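You operate a simulated robot arm through the tools that you are given. There is no shell and no other tool.

You run a simulated robot arm. Do the job below in one go: nothing can be reset, and whatever is moved stays where it is left.

JOB
Set the slider to 40 cm, wind paper out to it and put the black iron block on the paper.
Fine: the block goes on the free end; push the orange lever to FREE before you wind; set the slider first; the other block stays.
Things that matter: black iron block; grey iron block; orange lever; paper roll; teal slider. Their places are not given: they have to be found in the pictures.

It is judged by the outcome, as a careful person would: the job done as asked, and still so three seconds after it is handed in. It fails if anything else is knocked over, pushed out of place, dropped, spilled or broken.

ROBOT AND FRAMES
A 7-joint arm with a fingered hand, fixed in place. Base frame: the origin is on the floor under the middle of its stand, x ahead of it, y to its left, z up. Units: m, rad, N and s.
It reaches about 1.333 m from its shoulder. Its first joint turns from -1.204 to 3.002 rad. Payload 5 kg.
The TCP is the grasp point between the finger pads, 0.032 m short of the fingertips. In the tool frame z runs along the fingers and y along their closing line. The gripper opens to 0.16 m; its body begins 0.089 m behind the TCP. The gripper is a hand of 3 fingers: y runs from the thumb to the fingers, the wrist lies at [0, 0, -0.252] in the tool frame.
Orientation is that of the tool frame in the base frame, as a unit quaternion [x, y, z, w]. With the fingers straight down and closing along the base's y, the tool's x points along the base's -x, its y along +y and its z along -z.

CONTROLS
- The arm moves only by the tool jog_arm. Its argument "motion" is a list of rows, each a list of 6 numbers: the shift along the tool's x, y, z in m, then the turn, a rotation vector about the tool's x, y, z in rad. In form: [[tx, ty, tz, rx, ry, rz], ...]. A call has 1 to 20 rows; each row shifts and turns the commanded pose from where the row before left it, along the tool's axes as they then stand. A row lasts 0.2 s, in which the tool goes at most 0.05 m and 0.15 rad; a call with a longer step from one row to the next is refused whole. A pose out of reach is approached as far as the arm can. The call stops where the force on the tool passes 40 N (or 10 N more than at its start, if that is more) or the arm is blocked; 0.2 s more then pass. In this call time passes only in rows, and 0.2 s behind the last. The reply holds the time, the measured pose of the TCP, the force on the tool along the base axes, the opening and the grip force, in the units named above and with some noise, with the torque about the TCP (base axes, N m) and any sound that the robot's microphone picked up.
- Cameras (640 x 400 px; columns grow to the right, rows downward): "scene" is fixed at [0.049, 0.6507, 1.4909]; the picture's right is [-0.85, -0.52, 0.00], its down [-0.11, 0.18, -0.98] and it looks along [0.51, -0.83, -0.22] (base axes); focal length 362 px, centre (320, 200). "wrist" rides on the gripper at [0.065, -0.004, -0.116] in the tool frame; the picture's right is [0.06, 1.00, 0.00], its down [-0.87, 0.05, -0.49] and it looks along [-0.49, 0.03, 0.87] (tool axes); focal length 261 px, centre (320, 200).
- grab_frame(camera): a new picture of that camera. The clock stands still meanwhile.
- slide_trunk(by): slides the trunk up (or, below 0, down) by that many m; the arm rides with it, the base frame stays. It gives what a move gives, with no picture.
- finger_targets(finger1, finger2, thumb_bend): sets how far each is bent, from 0 (flat) to 1 (curled in); at 0.3 the hand is open as for a grip, at 0.7 the pads meet at the TCP. One left out holds its place. A second passes; each finger stops where it meets its share of the squeeze, and holds until it gets a number again. It is the only way to open and close the hand. It gives what a move gives, with no picture; readings hold the bend of each and the force on the fingers (four entries, about 0 where the hand has none), thumb and palm.
- point_at(camera, pixels): for up to 12 pixels [column, row] of the newest picture of that camera ("zoom" is the newest enlarged one), the place [x, y, z] in the base frame of the surface seen there, good to about 0.002 m. The clock stands still meanwhile.
- enlarge(camera, box): a new picture of the part [left, top, right, bottom] of that camera's present view, enlarged. The clock stands still meanwhile.
- hand_in(): hands the job in; it is judged then, once.

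Leave the gripper open and the arm clear of the work at the hand-in unless told otherwise.

The tools are called after "Request:" as name(argument=value, ...) on one line, values as JSON. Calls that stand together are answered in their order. jog_arm: Moves the arm, as the interface text tells. Its arguments: {"type":"object","properties":{"motion":{"type":"array"}},"required":["motion"]} The other tools are called the same way: slide_trunk (by) moves the trunk up or down; finger_targets (finger1, finger2, thumb_bend) moves the fingers one by one; grab_frame (camera) takes a picture; point_at (camera, pixels) gives the place of the surface under pixels of a picture; enlarge (camera, box) takes an enlarged picture of a part of a camera's view; hand_in () hands the job in.

At the start:

```text
time: 0.0
tcp_pos: [0.4642, -0.6512, 1.3088]
tool_rot: [0.0, 1.0, 0.0, 0.0]
ft_force: [0.0, 0.5, -0.1]
wrist_torque: [-0.01, -0.03, 0.01]
width: 0.1599
finger_force: 0.0
shape: jaw
bend: [0.3, 0.3, 0.3]
finger forces: [0.0, 0.1, 0.0, 0.1, 0.1, 0.1]
trunk travel left (down, up): [-0.7, 0.24]
```

scene: 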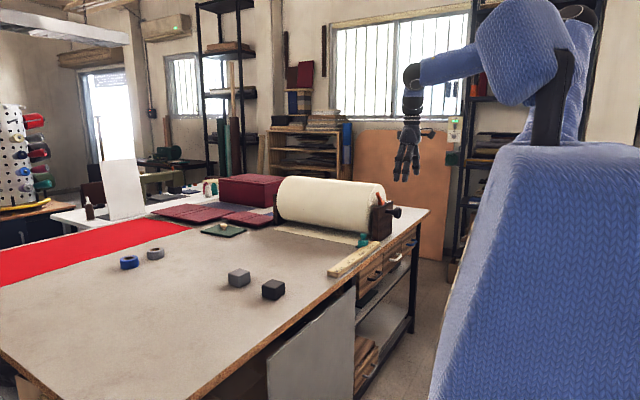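
wrist: 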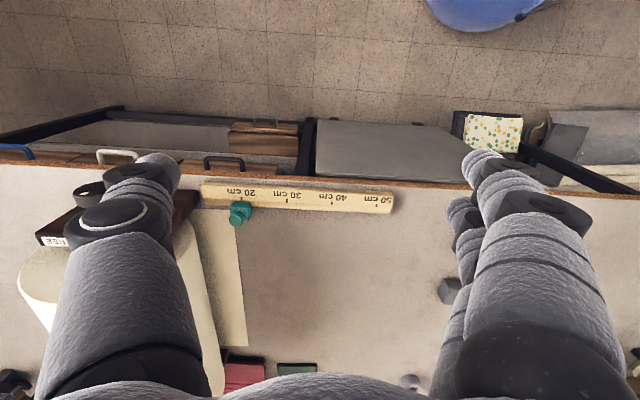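

I see the table with the paper roll on its stand near scene pixel (330,200), the teal slider near (363,240), the wooden rule, and the two blocks at (239,277) grey and (273,289) black. I'll enlarge both views to look in detail before moving.

Request:
enlarge(camera="scene", box=[260, 160, 440, 290])

Request:
enlarge(camera="wrist", box=[0, 140, 420, 400])

```text
3.08 times, centred on (350, 225) of scene
```

zoom: 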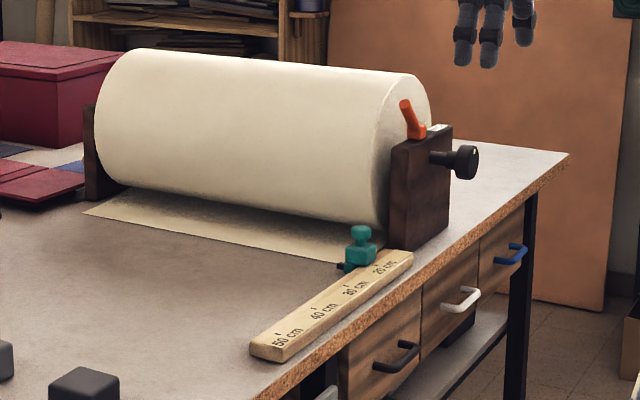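

```text
1.52 times, centred on (210, 270) of wrist
```

zoom: 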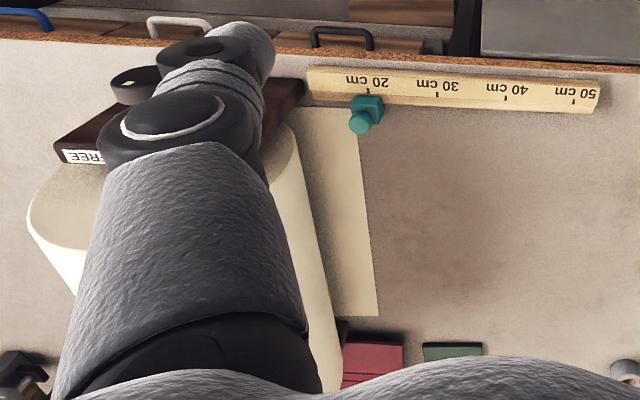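

The lever is orange at about scene (376,192), with a winding knob at (397,211), the rule with slider at about (362,238). I'll ask for the places of the main things.

Request:
point_at(camera="scene", pixels=[[374, 190], [379, 197], [394, 211], [362, 236], [361, 244], [333, 272], [375, 246], [239, 272], [272, 285], [273, 293], [330, 190], [300, 232]])

Request:
point_at(camera="wrist", pixels=[[240, 207], [243, 203], [246, 197], [288, 202], [332, 204], [377, 206], [202, 190], [395, 200], [240, 300], [450, 290], [90, 190], [246, 345]])

```text
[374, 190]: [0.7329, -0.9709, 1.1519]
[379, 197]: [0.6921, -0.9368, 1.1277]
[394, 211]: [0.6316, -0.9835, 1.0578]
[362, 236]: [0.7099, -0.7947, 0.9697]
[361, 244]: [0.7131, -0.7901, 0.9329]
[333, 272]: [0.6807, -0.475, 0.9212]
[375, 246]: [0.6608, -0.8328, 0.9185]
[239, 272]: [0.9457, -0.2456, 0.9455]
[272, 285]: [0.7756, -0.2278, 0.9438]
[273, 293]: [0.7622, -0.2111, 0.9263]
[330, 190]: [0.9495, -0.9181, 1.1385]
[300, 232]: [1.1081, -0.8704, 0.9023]
```

```text
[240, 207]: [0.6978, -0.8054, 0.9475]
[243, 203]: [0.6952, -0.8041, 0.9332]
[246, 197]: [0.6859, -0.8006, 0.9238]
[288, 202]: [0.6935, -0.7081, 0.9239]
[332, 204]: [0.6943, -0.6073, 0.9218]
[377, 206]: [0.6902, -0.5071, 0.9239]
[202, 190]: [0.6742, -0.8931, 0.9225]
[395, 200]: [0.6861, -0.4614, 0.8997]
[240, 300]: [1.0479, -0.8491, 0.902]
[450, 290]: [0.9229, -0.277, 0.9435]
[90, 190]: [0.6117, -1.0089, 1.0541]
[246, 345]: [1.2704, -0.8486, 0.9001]
```

The rule runs along y at x≈0.69: the 20/30/40/50 cm marks read y≈-0.807/-0.707/-0.607/-0.507, so 40 cm is at y≈-0.607. The slider sits at y≈-0.80. The lever and knob are hidden behind the thumb in the wrist view, so I move the arm along -y to look straight at them (free air at z 1.31).

Request:
jog_arm(motion=[[0, -0.04, 0, 0, 0, 0], [0, -0.05, 0, 0, 0, 0], [0, -0.05, 0, 0, 0, 0], [0, -0.05, 0, 0, 0, 0], [0, -0.05, 0, 0, 0, 0], [0, -0.04, 0, 0, 0, 0]])

Request:
grab_frame(camera="wrist")

Request:
grab_frame(camera="scene")

```text
time: 1.4
tcp_pos: [0.464, -0.9331, 1.3072]
tool_rot: [0.0, 1.0, 0.0, -0.001]
ft_force: [0.8, -0.7, -0.5]
wrist_torque: [-0.01, 0.03, 0.03]
width: 0.1598
finger_force: 0.0
shape: jaw
bend: [0.3, 0.3, 0.3]
finger forces: [0.0, 0.0, 0.0, 0.0, 0.0, 0.1]
trunk travel left (down, up): [-0.7, 0.24]
```

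```text
taken
```

wrist: 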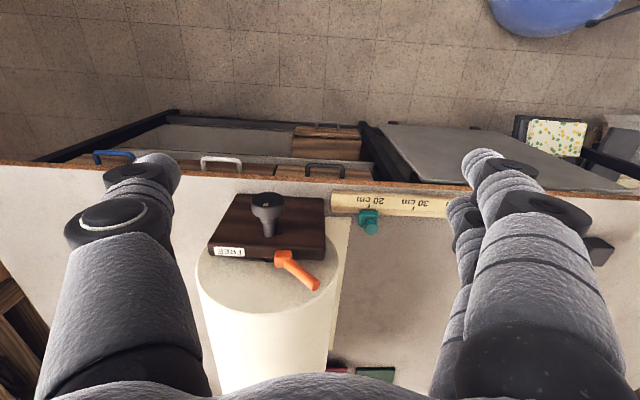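

```text
taken
```

scene: 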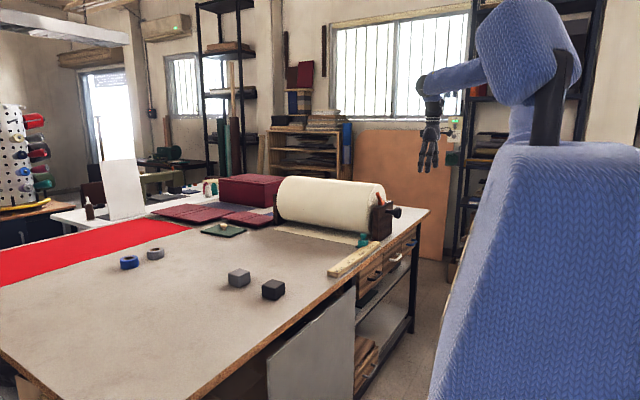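

Now the knob (265,210), the lever (297,270) and the "FREE" label (230,252) show between the fingers. I'll enlarge that part.

Request:
enlarge(camera="wrist", box=[190, 180, 390, 305])

Request:
point_at(camera="wrist", pixels=[[264, 199], [267, 212], [268, 230], [230, 252], [280, 256], [297, 268], [315, 286], [255, 290], [320, 240], [215, 245], [240, 197], [322, 200]])

```text
3.20 times, centred on (290, 242) of wrist
```

zoom: 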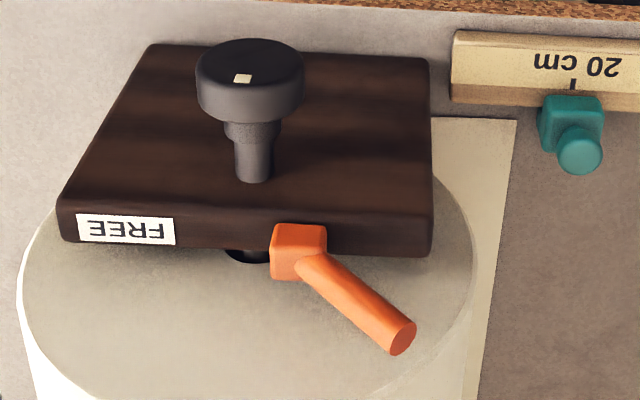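

```text
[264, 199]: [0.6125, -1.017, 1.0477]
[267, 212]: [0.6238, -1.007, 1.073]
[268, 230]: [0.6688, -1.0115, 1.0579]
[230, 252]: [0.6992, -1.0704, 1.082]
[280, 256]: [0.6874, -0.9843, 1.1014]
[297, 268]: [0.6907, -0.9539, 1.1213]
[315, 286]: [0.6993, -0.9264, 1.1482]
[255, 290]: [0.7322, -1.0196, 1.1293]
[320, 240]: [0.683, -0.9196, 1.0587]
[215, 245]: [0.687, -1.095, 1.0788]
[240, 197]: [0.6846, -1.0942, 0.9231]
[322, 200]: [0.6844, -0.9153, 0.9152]
```

The lever's hub is at about (0.687,-0.985,1.10) and it leans to +y, with FREE on the -y side. The knob's axis is along x at about y≈-1.01, z≈1.057. First the slider: I move the hand in front of and above it for a close view.

Request:
jog_arm(motion=[[-0.006, 0.039, 0.026, 0, 0, 0], [-0.006, 0.039, 0.026, 0, 0, 0], [-0.006, 0.039, 0.026, 0, 0, 0], [-0.006, 0.039, 0.026, 0, 0, 0], [-0.006, 0.039, 0.026, 0, 0, 0], [-0.006, 0.039, 0.026, 0, 0, 0]])

Request:
grab_frame(camera="wrist")

Request:
enlarge(camera="wrist", box=[190, 180, 430, 330])

Request:
grab_frame(camera="scene")

```text
time: 2.8
tcp_pos: [0.5004, -0.6967, 1.1523]
tool_rot: [0.0, 1.0, 0.0, 0.001]
ft_force: [0.7, 0.4, -0.8]
wrist_torque: [0.0, 0.04, 0.01]
width: 0.16
finger_force: 0.1
shape: jaw
bend: [0.3, 0.3, 0.3]
finger forces: [0.1, 0.0, 0.0, 0.0, 0.0, 0.0]
trunk travel left (down, up): [-0.7, 0.24]
```

```text
taken
```

wrist: 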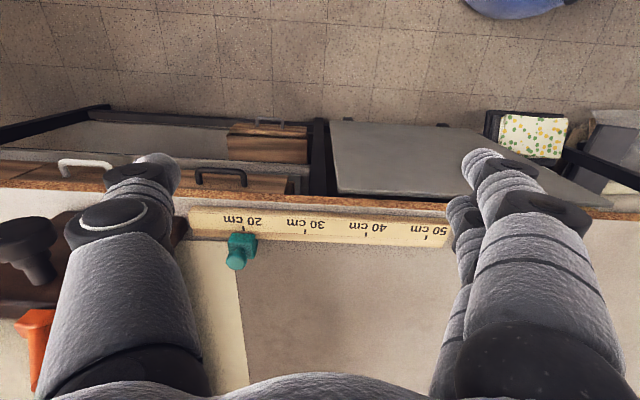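

```text
2.67 times, centred on (310, 255) of wrist
```

zoom: 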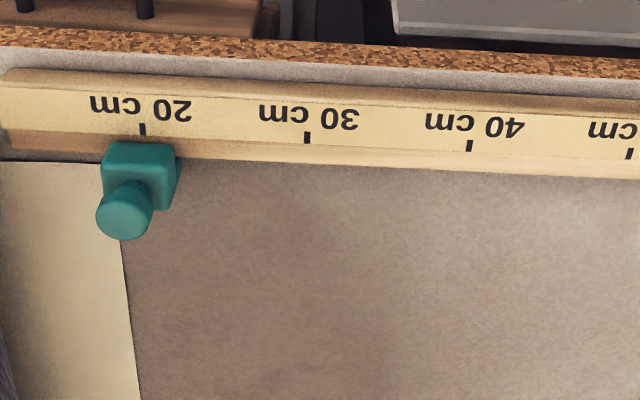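

```text
taken
```

scene: 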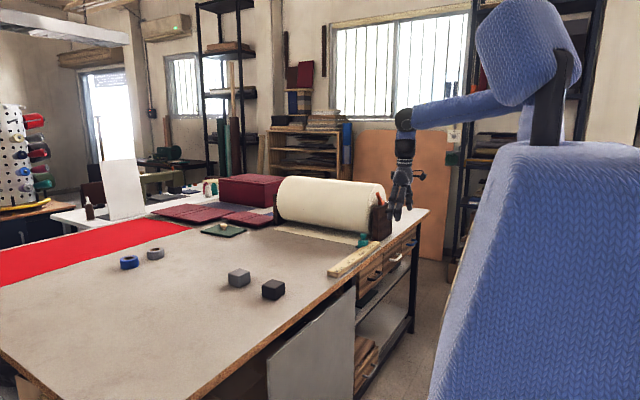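

The slider's body sits beside the rule just at the 20 cm tick, with a round knob on it. I'll measure the slider and ticks on the enlarged picture.

Request:
point_at(camera="zoom", pixels=[[143, 130], [307, 138], [470, 146], [630, 153], [124, 215], [112, 150], [172, 150], [104, 190], [178, 172], [125, 280], [140, 165], [60, 165]])

Request:
enlarge(camera="scene", box=[320, 210, 420, 280])

```text
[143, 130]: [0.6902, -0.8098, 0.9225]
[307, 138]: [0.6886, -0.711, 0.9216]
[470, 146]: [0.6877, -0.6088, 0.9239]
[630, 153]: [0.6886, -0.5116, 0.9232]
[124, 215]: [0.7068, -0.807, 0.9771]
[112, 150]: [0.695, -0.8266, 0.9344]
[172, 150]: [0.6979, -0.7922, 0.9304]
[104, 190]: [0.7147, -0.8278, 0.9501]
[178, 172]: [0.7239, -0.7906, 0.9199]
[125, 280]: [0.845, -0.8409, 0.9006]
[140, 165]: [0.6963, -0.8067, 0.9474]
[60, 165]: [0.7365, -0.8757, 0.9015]
```

```text
5.71 times, centred on (370, 245) of scene
```

zoom: 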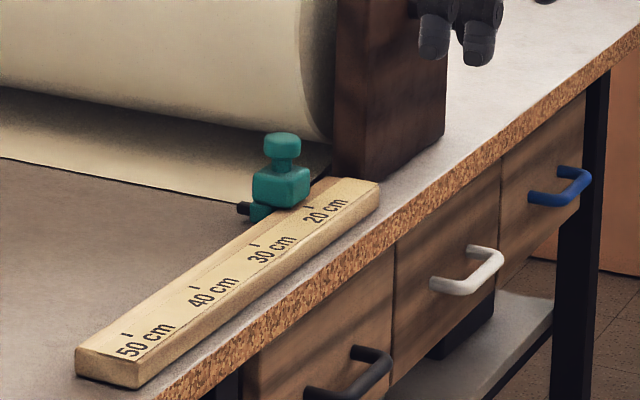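

The slider is centred at about (0.707,-0.809), exactly by the 20 cm tick, body about 37 mm wide, knob top z≈0.977; the 40 cm tick is at y≈-0.609, so it must go 0.200 m along +y. With the roll close behind (surface at y≈-0.887), I'll turn the hand a quarter so that it closes along base x, with the camera on the +y side. I turn here first, in the open.

Request:
jog_arm(motion=[[0, 0, 0, 0, 0, 0.1428], [0, 0, 0, 0, 0, 0.1428], [0, 0, 0, 0, 0, 0.1428], [0, 0, 0, 0, 0, 0.1428], [0, 0, 0, 0, 0, 0.1428], [0, 0, 0, 0, 0, 0.1428], [0, 0, 0, 0, 0, 0.1428], [0, 0, 0, 0, 0, 0.1428], [0, 0, 0, 0, 0, 0.1428], [0, 0, 0, 0, 0, 0.1428], [0, 0, 0, 0, 0, 0.1428]])

Request:
grab_frame(camera="wrist")

```text
time: 5.2
tcp_pos: [0.4995, -0.6968, 1.1533]
tool_rot: [0.708, 0.706, 0.0, 0.0]
ft_force: [0.8, -0.3, 0.1]
wrist_torque: [-0.01, 0.02, 0.04]
width: 0.1597
finger_force: 0.1
shape: jaw
bend: [0.3, 0.3, 0.3]
finger forces: [0.0, 0.1, 0.1, 0.1, 0.0, 0.0]
trunk travel left (down, up): [-0.7, 0.24]
```

```text
taken
```

wrist: 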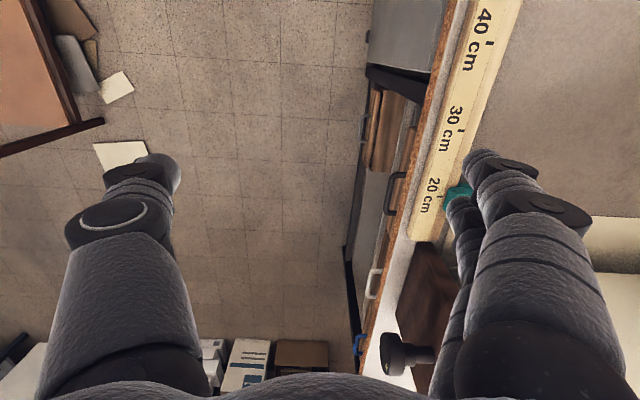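

The turn worked: tool x is along +y, tool y along +x. Now I move over toward the slider (TCP to about (0.707,-0.78,1.15)), well above it, and look.

Request:
jog_arm(motion=[[-0.0139, 0.0346, 0, 0, 0, 0], [-0.0139, 0.0346, 0, 0, 0, 0], [-0.0139, 0.0346, 0, 0, 0, 0], [-0.0139, 0.0346, 0, 0, 0, 0], [-0.0139, 0.0346, 0, 0, 0, 0], [-0.0139, 0.0346, 0, 0, 0, 0]])

Request:
grab_frame(camera="wrist")

Request:
grab_frame(camera="scene")

```text
time: 6.6
tcp_pos: [0.7101, -0.7803, 1.1519]
tool_rot: [0.707, 0.707, -0.002, -0.001]
ft_force: [-0.1, -0.8, 0.2]
wrist_torque: [-0.03, -0.01, 0.0]
width: 0.1599
finger_force: 0.1
shape: jaw
bend: [0.3, 0.3, 0.3]
finger forces: [0.0, 0.1, 0.0, 0.0, 0.0, 0.0]
trunk travel left (down, up): [-0.7, 0.24]
```

```text
taken
```

wrist: 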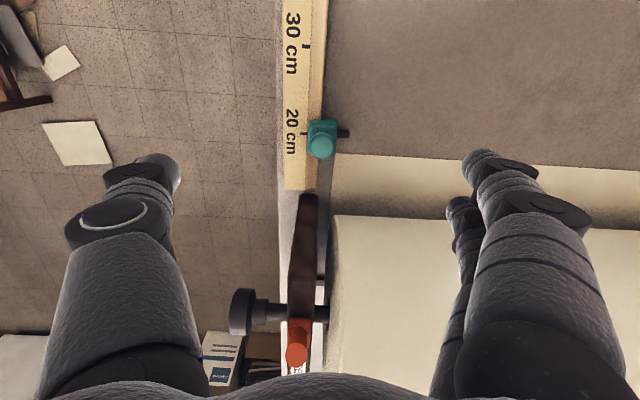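

```text
taken
```

scene: 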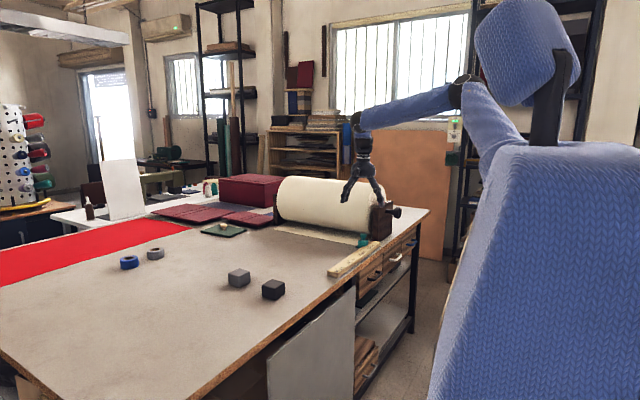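

A good top view: slider at (321,139) with a black pin on its right, the tick of 20 cm at (305,133), the lever at (297,345), and paper edge at row ~155. I'll enlarge it and measure.

Request:
enlarge(camera="wrist", box=[270, 90, 398, 170])

Request:
point_at(camera="zoom", pixels=[[253, 265], [185, 215], [215, 165], [310, 170], [300, 300], [375, 210], [350, 240], [400, 345], [200, 265], [250, 200], [310, 240], [210, 240]])

Request:
point_at(camera="wrist", pixels=[[302, 230], [309, 205], [340, 300], [332, 215], [345, 185], [600, 180], [297, 330], [297, 362], [240, 312], [420, 260], [440, 158], [335, 250]])

```text
5.00 times, centred on (334, 130) of wrist
```

zoom: 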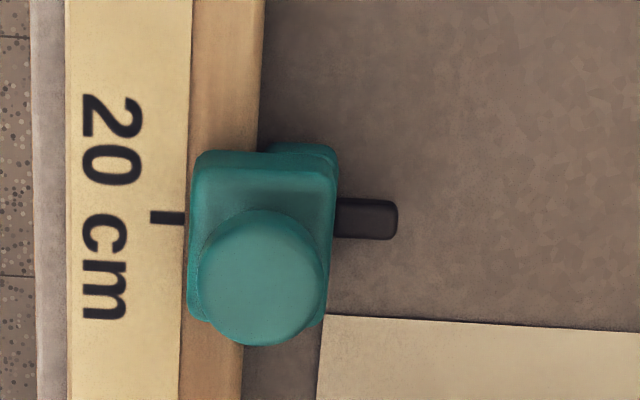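

```text
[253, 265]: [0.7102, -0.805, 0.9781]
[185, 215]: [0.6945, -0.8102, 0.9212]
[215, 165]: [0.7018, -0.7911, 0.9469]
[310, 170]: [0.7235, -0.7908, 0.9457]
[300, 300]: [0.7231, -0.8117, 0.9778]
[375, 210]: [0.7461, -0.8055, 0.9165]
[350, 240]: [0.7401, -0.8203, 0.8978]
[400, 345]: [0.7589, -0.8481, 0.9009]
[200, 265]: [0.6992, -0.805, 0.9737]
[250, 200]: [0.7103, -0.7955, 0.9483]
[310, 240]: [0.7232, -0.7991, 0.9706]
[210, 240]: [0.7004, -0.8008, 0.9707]
```

```text
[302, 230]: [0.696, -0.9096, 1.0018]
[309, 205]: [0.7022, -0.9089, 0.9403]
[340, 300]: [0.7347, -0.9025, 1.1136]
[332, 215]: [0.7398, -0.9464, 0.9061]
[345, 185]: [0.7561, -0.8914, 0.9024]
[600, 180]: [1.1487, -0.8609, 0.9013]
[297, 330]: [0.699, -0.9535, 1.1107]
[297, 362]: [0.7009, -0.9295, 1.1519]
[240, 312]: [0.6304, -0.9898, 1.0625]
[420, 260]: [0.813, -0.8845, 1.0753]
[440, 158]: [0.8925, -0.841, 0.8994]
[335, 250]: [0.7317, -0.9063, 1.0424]
```

The slider's round knob is centred at (0.711,-0.808), about 25 mm wide with top z≈0.978; the body top is at z≈0.947 and a pin sticks out to x≈0.75 at z≈0.917. I'll measure my own fingertips in the same view to know how they'd straddle the knob.

Request:
point_at(camera="wrist", pixels=[[483, 160], [470, 156], [497, 163], [455, 207], [463, 200], [458, 220], [155, 160], [170, 175], [140, 165], [470, 175], [495, 205], [150, 190]])

Request:
enlarge(camera="scene", box=[300, 120, 440, 260])

```text
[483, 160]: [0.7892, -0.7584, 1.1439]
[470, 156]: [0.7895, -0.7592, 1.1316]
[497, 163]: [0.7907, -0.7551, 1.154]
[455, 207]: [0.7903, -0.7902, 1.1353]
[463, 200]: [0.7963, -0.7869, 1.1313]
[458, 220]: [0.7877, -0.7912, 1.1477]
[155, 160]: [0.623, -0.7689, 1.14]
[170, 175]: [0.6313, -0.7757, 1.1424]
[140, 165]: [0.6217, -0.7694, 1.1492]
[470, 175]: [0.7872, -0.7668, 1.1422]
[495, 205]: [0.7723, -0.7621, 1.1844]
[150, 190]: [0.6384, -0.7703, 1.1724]
```

```text
2.86 times, centred on (370, 190) of scene
```

zoom: 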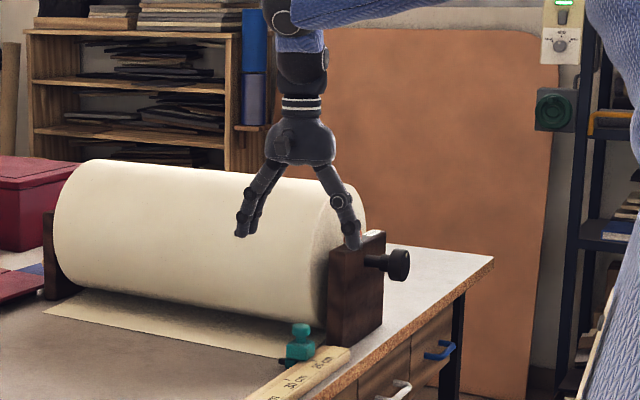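

The two fingers are about ±17 mm from the TCP line, so with the thumb opposite they make a three-point hold on the knob. I line up over y=-0.808 and go down to TCP z≈0.966 (tips about 0.934, above the rule's 0.923).

Request:
jog_arm(motion=[[-0.0277, 0.001, 0, 0, 0, 0], [0, 0, 0.035, 0, 0, 0], [0, 0, 0.035, 0, 0, 0], [0, 0, 0.035, 0, 0, 0], [0, 0, 0.035, 0, 0, 0], [0, 0, 0.025, 0, 0, 0], [0, 0, 0.02, 0, 0, 0]])

Request:
grab_frame(camera="wrist")

Request:
enlarge(camera="scene", box=[310, 160, 430, 280])

```text
time: 8.2
tcp_pos: [0.7095, -0.8065, 0.9672]
tool_rot: [0.707, 0.707, 0.0, -0.001]
ft_force: [-0.1, -0.1, -0.2]
wrist_torque: [0.01, 0.03, 0.01]
width: 0.1601
finger_force: 0.1
shape: jaw
bend: [0.3, 0.3, 0.3]
finger forces: [0.0, 0.0, 0.1, 0.0, 0.0, 0.1]
trunk travel left (down, up): [-0.7, 0.24]
```

```text
taken
```

wrist: 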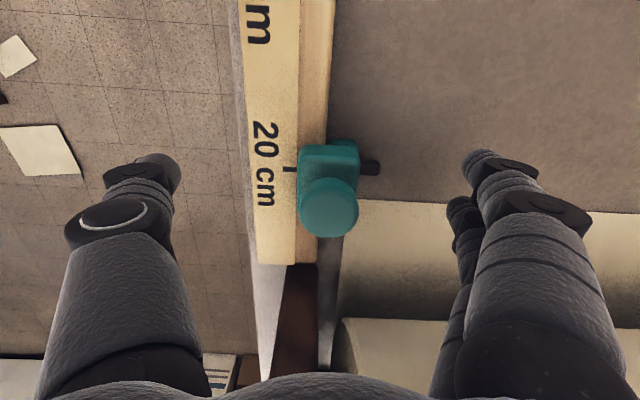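

```text
3.33 times, centred on (370, 220) of scene
```

zoom: 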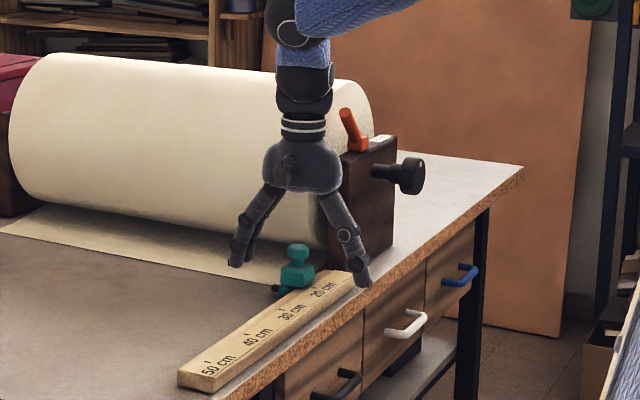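

The hand straddles the slider with no contact. I close the fingers partway (bend 0.6) first, to look before squeezing.

Request:
finger_targets(finger1=0.6, finger2=0.6, thumb_bend=0.6)

Request:
grab_frame(camera="wrist")

Request:
enlarge(camera="scene", box=[310, 160, 430, 280])

```text
time: 9.2
tcp_pos: [0.7101, -0.8055, 0.9695]
tool_rot: [0.707, 0.707, 0.001, 0.0]
ft_force: [3.5, 0.1, -0.7]
wrist_torque: [-0.04, -0.06, -0.01]
width: 0.0497
finger_force: 1.4
shape: fingers
bend: [0.59, 0.59, 0.6]
finger forces: [1.3, 1.3, 0.1, 0.1, 0.0, 0.0]
trunk travel left (down, up): [-0.7, 0.24]
```

```text
taken
```

wrist: 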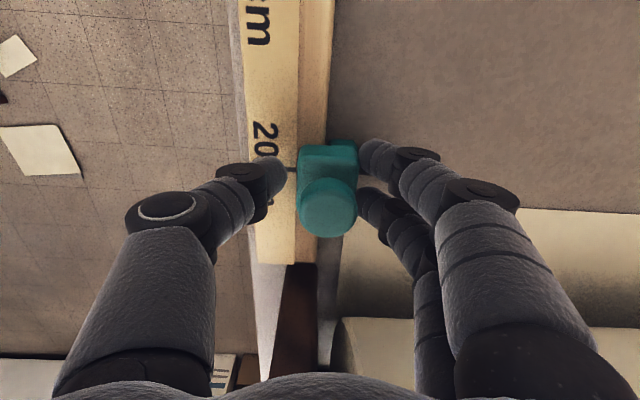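

```text
3.33 times, centred on (370, 220) of scene
```

zoom: 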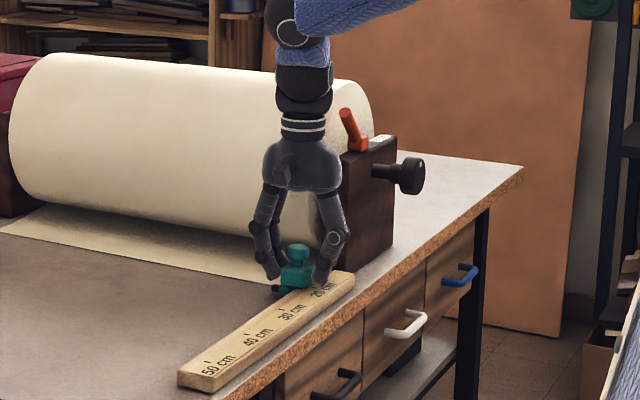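

The two fingers have touched the slider's body lightly (1.3 N each); the thumb isn't there yet. I'll continue closing so the thumb meets it too.

Request:
finger_targets(finger1=0.62, finger2=0.62, thumb_bend=0.68)

Request:
grab_frame(camera="wrist")

```text
time: 10.2
tcp_pos: [0.7083, -0.8071, 0.9685]
tool_rot: [0.707, 0.707, 0.0, 0.0]
ft_force: [1.2, 1.6, -1.9]
wrist_torque: [0.03, -0.09, 0.05]
width: 0.0417
finger_force: 5.9
shape: fingers
bend: [0.59, 0.59, 0.66]
finger forces: [3.1, 3.2, 0.1, 0.1, 6.1, 0.0]
trunk travel left (down, up): [-0.7, 0.24]
```

```text
taken
```

wrist: 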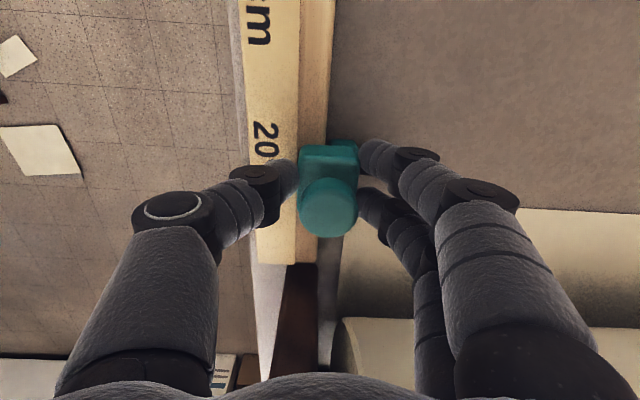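

The slider's body is now held with a balanced 6 N. I pull along +y (tool +x) by 5 cm and check that the slider follows.

Request:
jog_arm(motion=[[0.01, 0, 0, 0, 0, 0], [0.02, 0, 0, 0, 0, 0], [0.02, 0, 0, 0, 0, 0]])

Request:
grab_frame(camera="wrist")

```text
time: 11.0
tcp_pos: [0.7095, -0.7575, 0.9687]
tool_rot: [0.708, 0.707, -0.001, 0.0]
ft_force: [-1.0, -2.0, 0.1]
wrist_torque: [-0.07, -0.01, 0.01]
width: 0.0416
finger_force: 6.4
shape: fingers
bend: [0.59, 0.59, 0.66]
finger forces: [3.0, 2.9, 0.0, 0.0, 7.0, 0.0]
trunk travel left (down, up): [-0.7, 0.24]
```

```text
taken
```

wrist: 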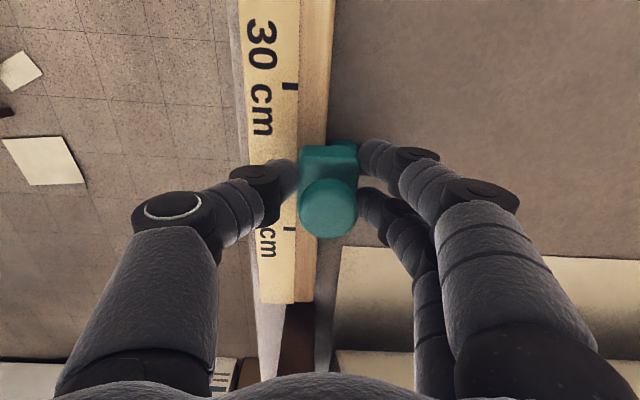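

The slider follows the hand with only about 2 N. I pull the remaining 15 cm.

Request:
jog_arm(motion=[[0.02, 0, 0, 0, 0, 0], [0.025, 0, 0, 0, 0, 0], [0.025, 0, 0, 0, 0, 0], [0.025, 0, 0, 0, 0, 0], [0.025, 0, 0, 0, 0, 0], [0.02, 0, 0, 0, 0, 0], [0.01, 0, 0, 0, 0, 0]])

Request:
grab_frame(camera="wrist")

Request:
enlarge(camera="wrist", box=[230, 80, 422, 200])

```text
time: 12.6
tcp_pos: [0.709, -0.6084, 0.9689]
tool_rot: [0.707, 0.707, -0.001, 0.0]
ft_force: [-1.5, -2.3, 1.8]
wrist_torque: [-0.1, 0.0, -0.02]
width: 0.0416
finger_force: 6.5
shape: fingers
bend: [0.6, 0.6, 0.66]
finger forces: [2.9, 2.9, 0.0, 0.1, 7.7, 0.0]
trunk travel left (down, up): [-0.7, 0.24]
```

```text
taken
```

wrist: 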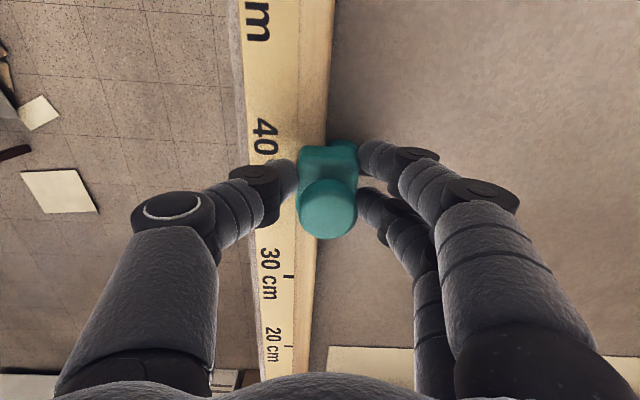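

```text
3.33 times, centred on (326, 140) of wrist
```

zoom: 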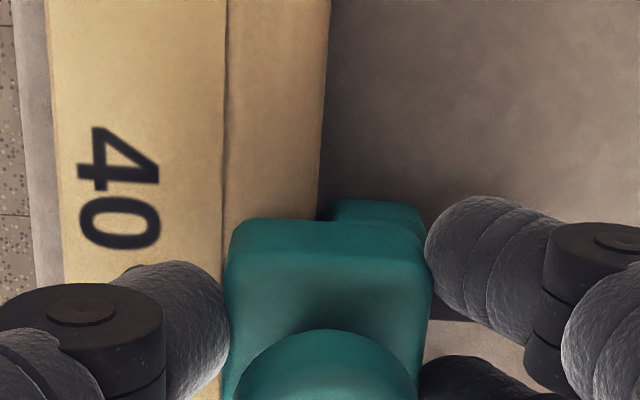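

The slider seems at the 40 mark but the thumb hides the tick. I open the hand (symmetrically) in place and check.

Request:
finger_targets(finger1=0.45, finger2=0.45, thumb_bend=0.45)

Request:
grab_frame(camera="wrist")

Request:
enlarge(camera="wrist", box=[230, 100, 422, 220])

```text
time: 13.6
tcp_pos: [0.711, -0.6087, 0.9679]
tool_rot: [0.707, 0.707, 0.001, 0.0]
ft_force: [0.0, -0.3, 0.1]
wrist_torque: [0.01, 0.01, 0.01]
width: 0.1066
finger_force: 0.1
shape: fingers
bend: [0.45, 0.45, 0.45]
finger forces: [0.0, 0.1, 0.0, 0.1, 0.0, 0.0]
trunk travel left (down, up): [-0.7, 0.24]
```

```text
taken
```

wrist: 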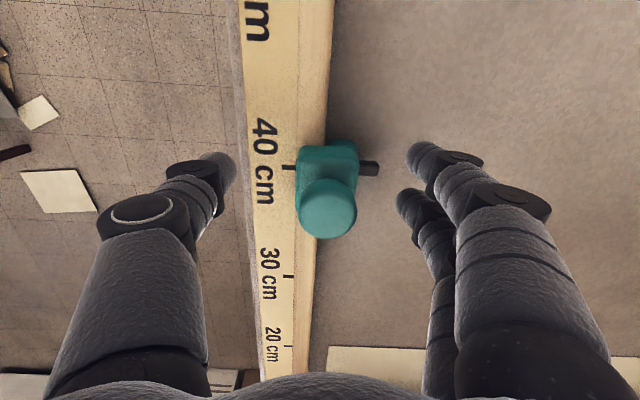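

```text
3.33 times, centred on (326, 160) of wrist
```

zoom: 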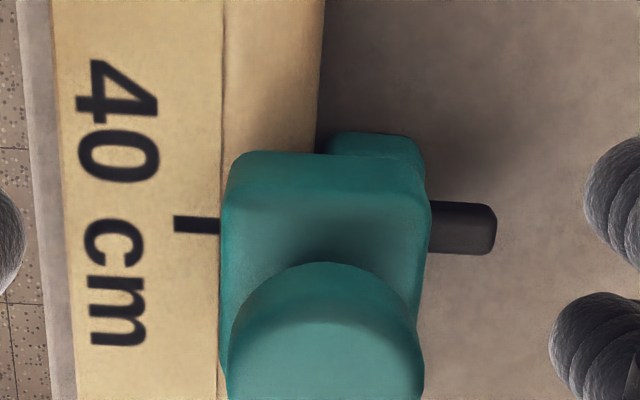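

The tick for 40 (zoom row 225) lines up with the slider's pin (row 228). I measure both.

Request:
point_at(camera="zoom", pixels=[[185, 218], [185, 231], [205, 225], [460, 206], [460, 228], [460, 246], [480, 228], [330, 330], [250, 170], [400, 170], [330, 160], [325, 268]])

```text
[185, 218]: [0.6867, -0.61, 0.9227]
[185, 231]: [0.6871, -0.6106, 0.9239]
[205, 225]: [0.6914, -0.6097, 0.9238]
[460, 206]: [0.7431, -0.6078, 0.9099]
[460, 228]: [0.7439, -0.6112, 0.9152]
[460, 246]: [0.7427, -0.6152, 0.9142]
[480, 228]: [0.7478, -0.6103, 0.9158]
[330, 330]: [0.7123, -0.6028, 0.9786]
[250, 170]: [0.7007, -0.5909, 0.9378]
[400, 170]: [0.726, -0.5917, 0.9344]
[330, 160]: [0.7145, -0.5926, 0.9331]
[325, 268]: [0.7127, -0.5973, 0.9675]
```

Tick at y≈-0.610, pin at y≈-0.611: the slider is set to 40 cm. Next I rise straight up 24 cm and turn the hand back a quarter so it closes along y for the lever.

Request:
jog_arm(motion=[[0, 0, -0.02, 0, 0, 0], [0, 0, -0.04, 0, 0, 0], [0, 0, -0.045, 0, 0, 0], [0, 0, -0.045, 0, 0, 0], [0, 0, -0.045, 0, 0, 0], [0, 0, -0.045, 0, 0, 0], [0, 0, 0, 0, 0, -0.1428], [0, 0, 0, 0, 0, -0.1428], [0, 0, 0, 0, 0, -0.1428], [0, 0, 0, 0, 0, -0.1428], [0, 0, 0, 0, 0, -0.1428], [0, 0, 0, 0, 0, -0.1428], [0, 0, 0, 0, 0, -0.1428], [0, 0, 0, 0, 0, -0.1428], [0, 0, 0, 0, 0, -0.1428], [0, 0, 0, 0, 0, -0.1428], [0, 0, 0, 0, 0, -0.1428]])

Request:
grab_frame(camera="wrist")

Request:
enlarge(camera="scene", box=[260, 140, 440, 290])

```text
time: 17.2
tcp_pos: [0.7091, -0.608, 1.2084]
tool_rot: [-0.001, 1.0, 0.0, 0.0]
ft_force: [-0.2, 0.1, 1.0]
wrist_torque: [0.0, 0.01, -0.03]
width: 0.1071
finger_force: 0.1
shape: fingers
bend: [0.45, 0.45, 0.45]
finger forces: [0.0, 0.1, 0.1, 0.0, 0.0, 0.0]
trunk travel left (down, up): [-0.7, 0.24]
```

```text
taken
```

wrist: 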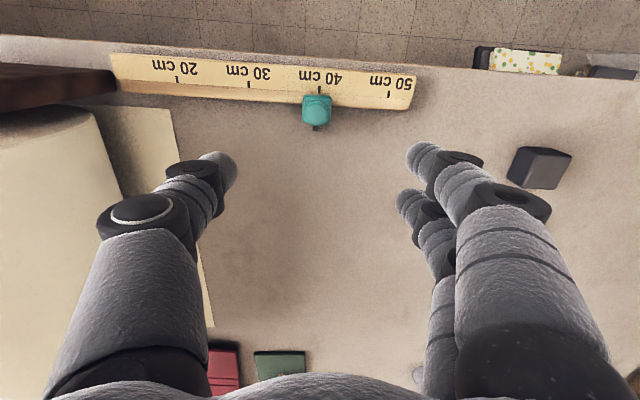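

```text
2.67 times, centred on (350, 215) of scene
```

zoom: 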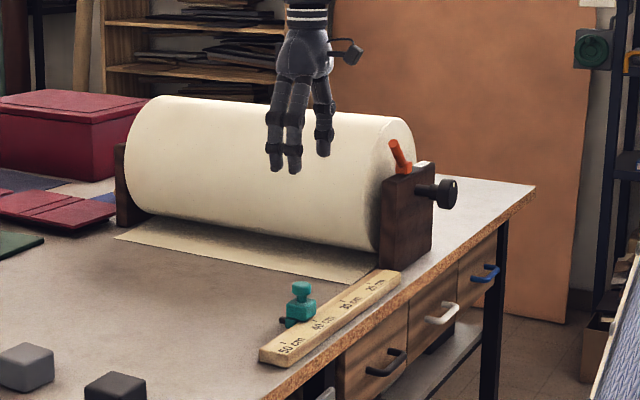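

The slider stays at 40. Now I lift a little and move over the lever: TCP to about (0.693,-0.945,1.25), fingertips above the lever tip (z≈1.155) and the roll's top (≈1.177).

Request:
jog_arm(motion=[[0, 0, -0.042, 0, 0, 0], [0.002, -0.042, 0, 0, 0, 0], [0.002, -0.042, 0, 0, 0, 0], [0.002, -0.042, 0, 0, 0, 0], [0.002, -0.042, 0, 0, 0, 0], [0.002, -0.042, 0, 0, 0, 0], [0.002, -0.042, 0, 0, 0, 0], [0.002, -0.042, 0, 0, 0, 0], [0.002, -0.042, 0, 0, 0, 0]])

Request:
grab_frame(camera="wrist")

Request:
enlarge(camera="scene", box=[320, 120, 440, 260])

```text
time: 19.2
tcp_pos: [0.6945, -0.9458, 1.2493]
tool_rot: [0.0, 1.0, 0.001, -0.001]
ft_force: [1.3, -0.1, 0.0]
wrist_torque: [0.03, 0.04, 0.03]
width: 0.1072
finger_force: 0.1
shape: fingers
bend: [0.45, 0.45, 0.45]
finger forces: [0.0, 0.0, 0.0, 0.0, 0.0, 0.0]
trunk travel left (down, up): [-0.7, 0.24]
```

```text
taken
```

wrist: 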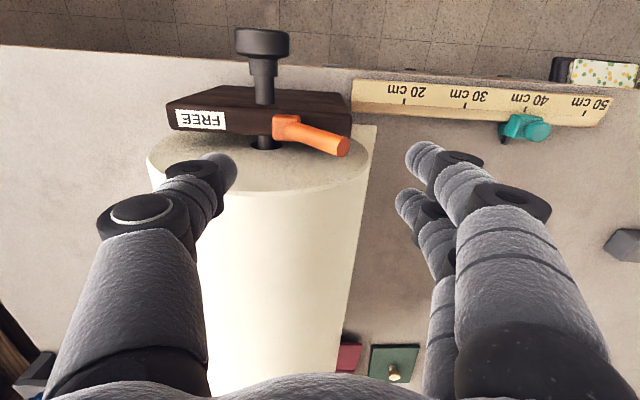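

```text
2.86 times, centred on (380, 190) of scene
```

zoom: 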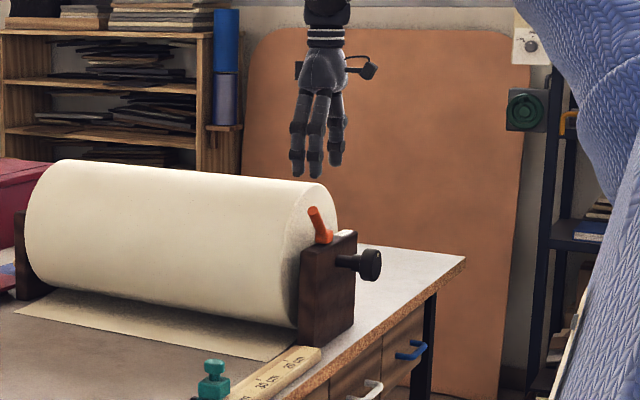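

A clear view of the lever (hub (285,127), tip (343,147)), FREE label (200,120) and the knob (262,44). I measure precise places.

Request:
enlarge(camera="wrist", box=[150, 20, 374, 160])

Request:
point_at(camera="wrist", pixels=[[343, 147], [348, 138], [338, 150], [320, 138], [300, 130], [285, 127], [283, 118], [270, 142], [262, 35], [262, 50], [240, 45], [287, 45]])

Request:
point_at(camera="zoom", pixels=[[320, 100], [320, 150], [320, 210], [330, 245], [60, 245], [570, 245], [150, 290], [120, 270], [400, 420], [395, 330], [560, 370], [330, 350]])

```text
2.86 times, centred on (262, 90) of wrist
```

zoom: 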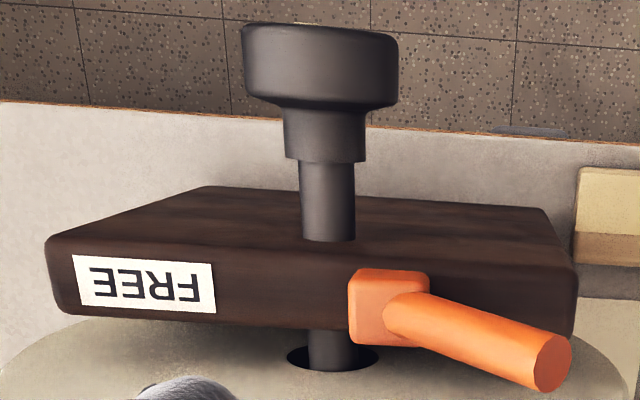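

```text
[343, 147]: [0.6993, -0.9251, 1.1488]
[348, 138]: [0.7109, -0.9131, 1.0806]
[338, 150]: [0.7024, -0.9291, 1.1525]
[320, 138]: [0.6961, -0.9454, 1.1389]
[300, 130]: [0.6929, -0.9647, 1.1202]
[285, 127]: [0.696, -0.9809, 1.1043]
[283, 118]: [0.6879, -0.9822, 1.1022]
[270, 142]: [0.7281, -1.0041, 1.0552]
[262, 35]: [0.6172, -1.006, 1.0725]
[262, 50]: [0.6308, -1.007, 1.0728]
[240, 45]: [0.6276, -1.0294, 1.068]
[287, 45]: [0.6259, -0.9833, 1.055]
```

```text
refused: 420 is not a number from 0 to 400
```

The lever's tip is at (0.699,-0.925,1.15), its hub at (0.692,-0.980,1.10). I lower the open hand so that the lever tip stands between the two fingers (on +y) and the thumb (on -y), TCP z≈1.156.

Request:
jog_arm(motion=[[0.004, 0, 0.033, 0, 0, 0], [0, 0, 0.035, 0, 0, 0], [0, 0, 0.025, 0, 0, 0]])

Request:
grab_frame(camera="wrist")

Request:
enlarge(camera="scene", box=[330, 130, 430, 240])

```text
time: 20.0
tcp_pos: [0.6917, -0.944, 1.1565]
tool_rot: [0.0, 1.0, 0.0, 0.0]
ft_force: [-0.1, -0.2, 0.5]
wrist_torque: [0.06, 0.01, 0.02]
width: 0.1073
finger_force: 0.1
shape: fingers
bend: [0.45, 0.45, 0.45]
finger forces: [0.0, 0.0, 0.0, 0.0, 0.1, 0.1]
trunk travel left (down, up): [-0.7, 0.24]
```

```text
taken
```

wrist: 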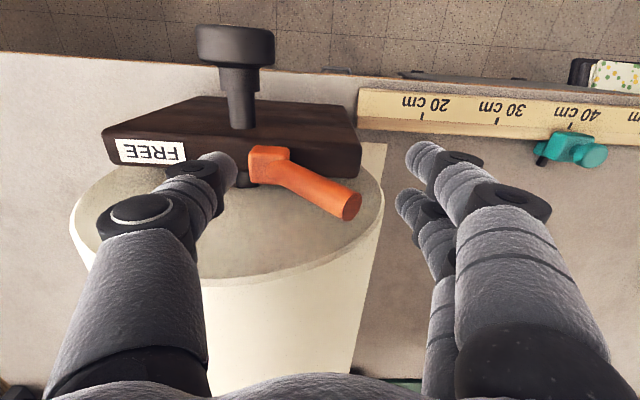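

```text
3.64 times, centred on (380, 185) of scene
```

zoom: 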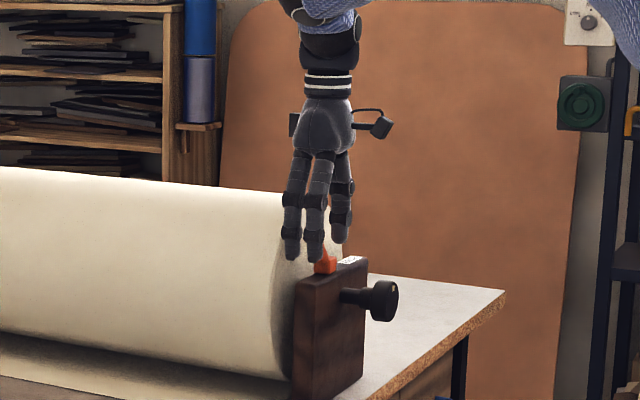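

The lever stands between fingers and thumb, nothing touched. I push toward -y by 8 cm, slowly, then look.

Request:
jog_arm(motion=[[0, -0.02, 0, 0, 0, 0], [0, -0.015, 0, 0, 0, 0], [0, -0.015, 0, 0, 0, 0], [0, -0.015, 0, 0, 0, 0], [0, -0.015, 0, 0, 0, 0]])

Request:
grab_frame(camera="wrist")

Request:
enlarge(camera="scene", box=[330, 130, 430, 240])

```text
time: 21.2
tcp_pos: [0.6888, -1.0236, 1.1549]
tool_rot: [0.001, 1.0, 0.0, 0.0]
ft_force: [0.3, 0.1, -0.8]
wrist_torque: [-0.01, 0.02, -0.01]
width: 0.1075
finger_force: 0.3
shape: fingers
bend: [0.45, 0.44, 0.45]
finger forces: [0.0, 0.4, 0.1, 0.0, 0.0, 0.1]
trunk travel left (down, up): [-0.7, 0.24]
```

```text
taken
```

wrist: 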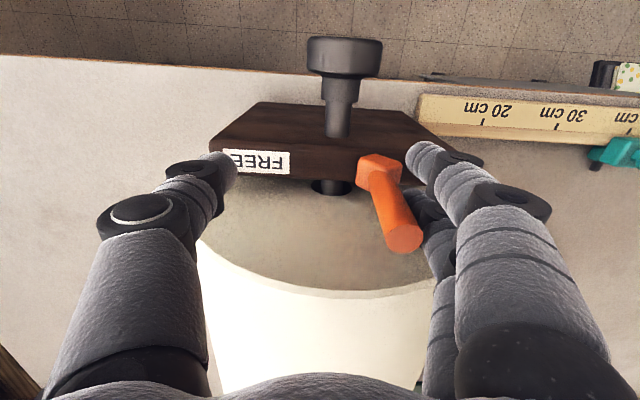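

```text
3.64 times, centred on (380, 185) of scene
```

zoom: 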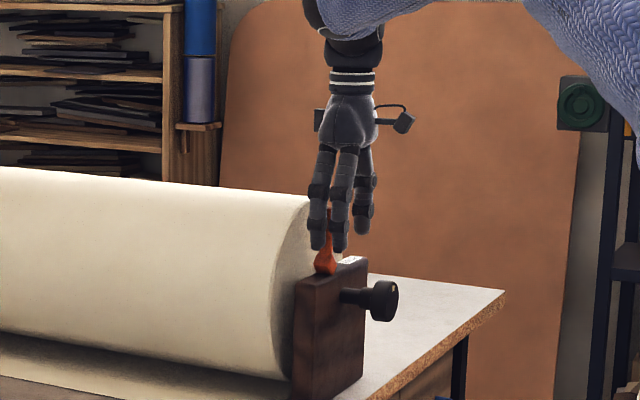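

The lever is turning easily and now stands nearly upright. I continue pushing toward FREE by about 7 cm more.

Request:
jog_arm(motion=[[0, -0.015, 0, 0, 0, 0], [0, -0.015, 0, 0, 0, 0], [0, -0.015, 0, 0, 0, 0], [0, -0.015, 0, 0, 0, 0], [0, -0.01, 0, 0, 0, 0]])

Request:
grab_frame(camera="wrist")

Request:
enlarge(camera="scene", box=[330, 130, 430, 240])

```text
time: 22.4
tcp_pos: [0.691, -1.091, 1.1588]
tool_rot: [-0.001, 1.0, 0.0, -0.001]
ft_force: [5.9, 20.0, 0.5]
wrist_torque: [0.47, -0.16, -0.34]
width: 0.1076
finger_force: 8.2
shape: fingers
bend: [0.45, 0.29, 0.45]
finger forces: [0.0, 17.6, 0.0, 0.0, 0.1, 0.0]
trunk travel left (down, up): [-0.7, 0.24]
```

```text
taken
```

wrist: 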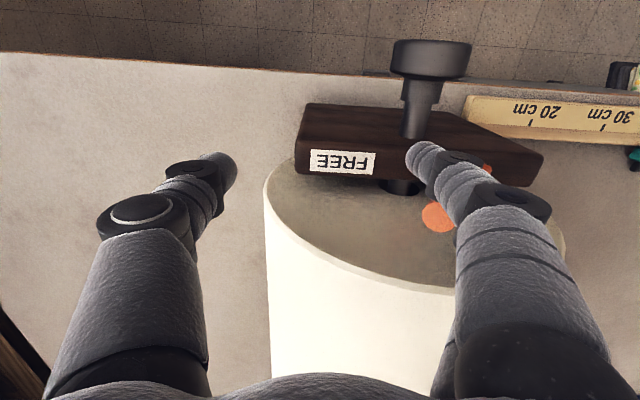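

```text
3.64 times, centred on (380, 185) of scene
```

zoom: 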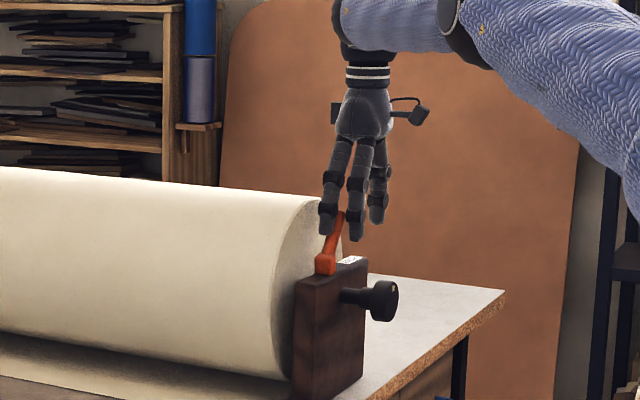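

There's now 20 N on the finger holding the lever's tip (438,216): it seems to have met a stop, leaning to the FREE side. I measure the lever's tip and hub.

Request:
point_at(camera="wrist", pixels=[[432, 218], [440, 225], [437, 208], [487, 168], [345, 162], [452, 224]])

Request:
enlarge(camera="wrist", box=[380, 130, 540, 250])

Request:
enlarge(camera="scene", box=[360, 165, 420, 225])

```text
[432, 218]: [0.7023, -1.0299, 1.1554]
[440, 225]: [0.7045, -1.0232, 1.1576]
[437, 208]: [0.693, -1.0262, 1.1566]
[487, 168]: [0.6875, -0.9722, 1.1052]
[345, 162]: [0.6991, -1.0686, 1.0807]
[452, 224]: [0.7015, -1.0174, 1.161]
```

```text
3.33 times, centred on (460, 190) of wrist
```

zoom: 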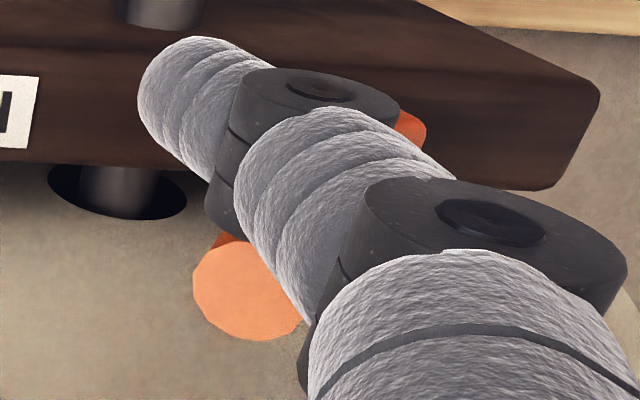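

```text
6.67 times, centred on (390, 195) of scene
```

zoom: 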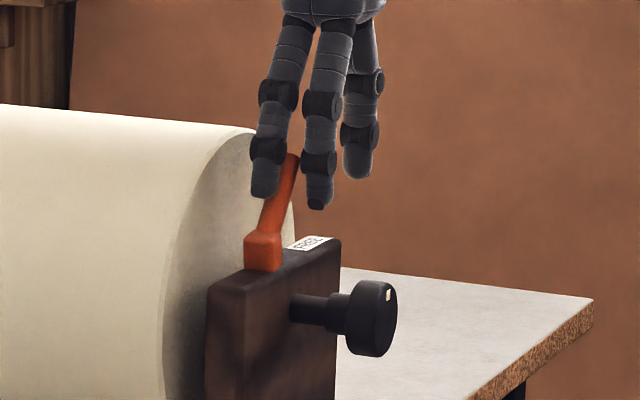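

The tip is now at y≈-1.027, z≈1.156 — nearly the mirror of where it was — and it resists 20 N, so it looks to be at its stop on the FREE side. I back off +y to take the load off and look at it uncovered.

Request:
jog_arm(motion=[[0, 0.02, 0, 0, 0, 0], [0, 0.02, 0, 0, 0, 0], [0, 0.015, 0, 0, 0, 0]])

Request:
grab_frame(camera="wrist")

Request:
enlarge(camera="wrist", box=[220, 130, 440, 270])

```text
time: 23.2
tcp_pos: [0.6893, -1.04, 1.1571]
tool_rot: [0.0, 1.0, 0.0, 0.0]
ft_force: [-0.1, 0.8, -0.3]
wrist_torque: [-0.05, 0.02, -0.01]
width: 0.1075
finger_force: 0.0
shape: fingers
bend: [0.45, 0.45, 0.45]
finger forces: [0.1, 0.0, 0.0, 0.0, 0.1, 0.0]
trunk travel left (down, up): [-0.7, 0.24]
```

```text
taken
```

wrist: 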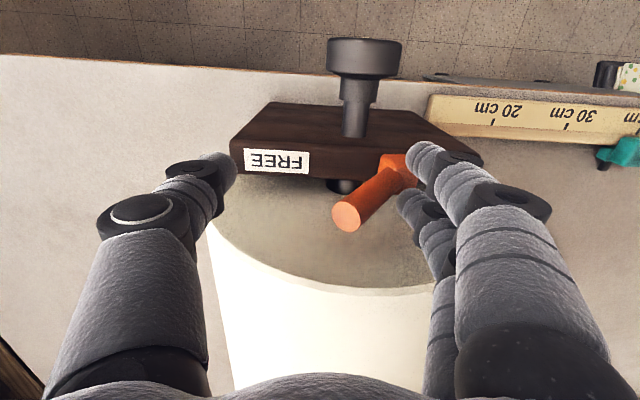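

```text
2.86 times, centred on (330, 200) of wrist
```

zoom: 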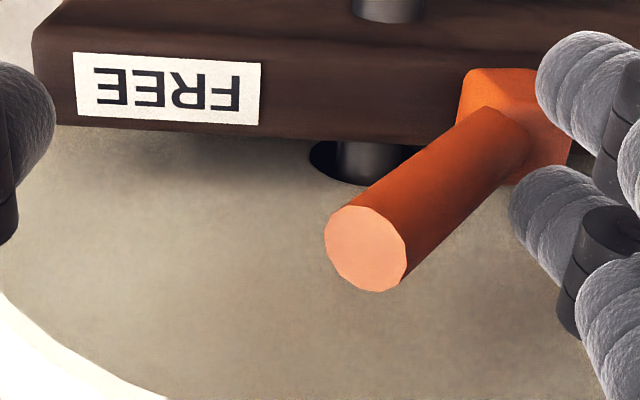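

The lever stays leaning to the FREE side when released. I measure tip and hub again.

Request:
point_at(camera="zoom", pixels=[[345, 225], [365, 248], [390, 265], [350, 270], [440, 190], [500, 130], [490, 90], [170, 90]])

```text
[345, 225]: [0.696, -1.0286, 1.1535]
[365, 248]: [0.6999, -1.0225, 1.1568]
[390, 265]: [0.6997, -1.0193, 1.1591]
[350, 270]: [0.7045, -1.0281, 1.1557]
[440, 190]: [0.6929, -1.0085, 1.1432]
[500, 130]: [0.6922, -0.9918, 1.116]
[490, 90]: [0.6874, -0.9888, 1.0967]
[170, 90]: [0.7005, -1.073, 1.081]
```

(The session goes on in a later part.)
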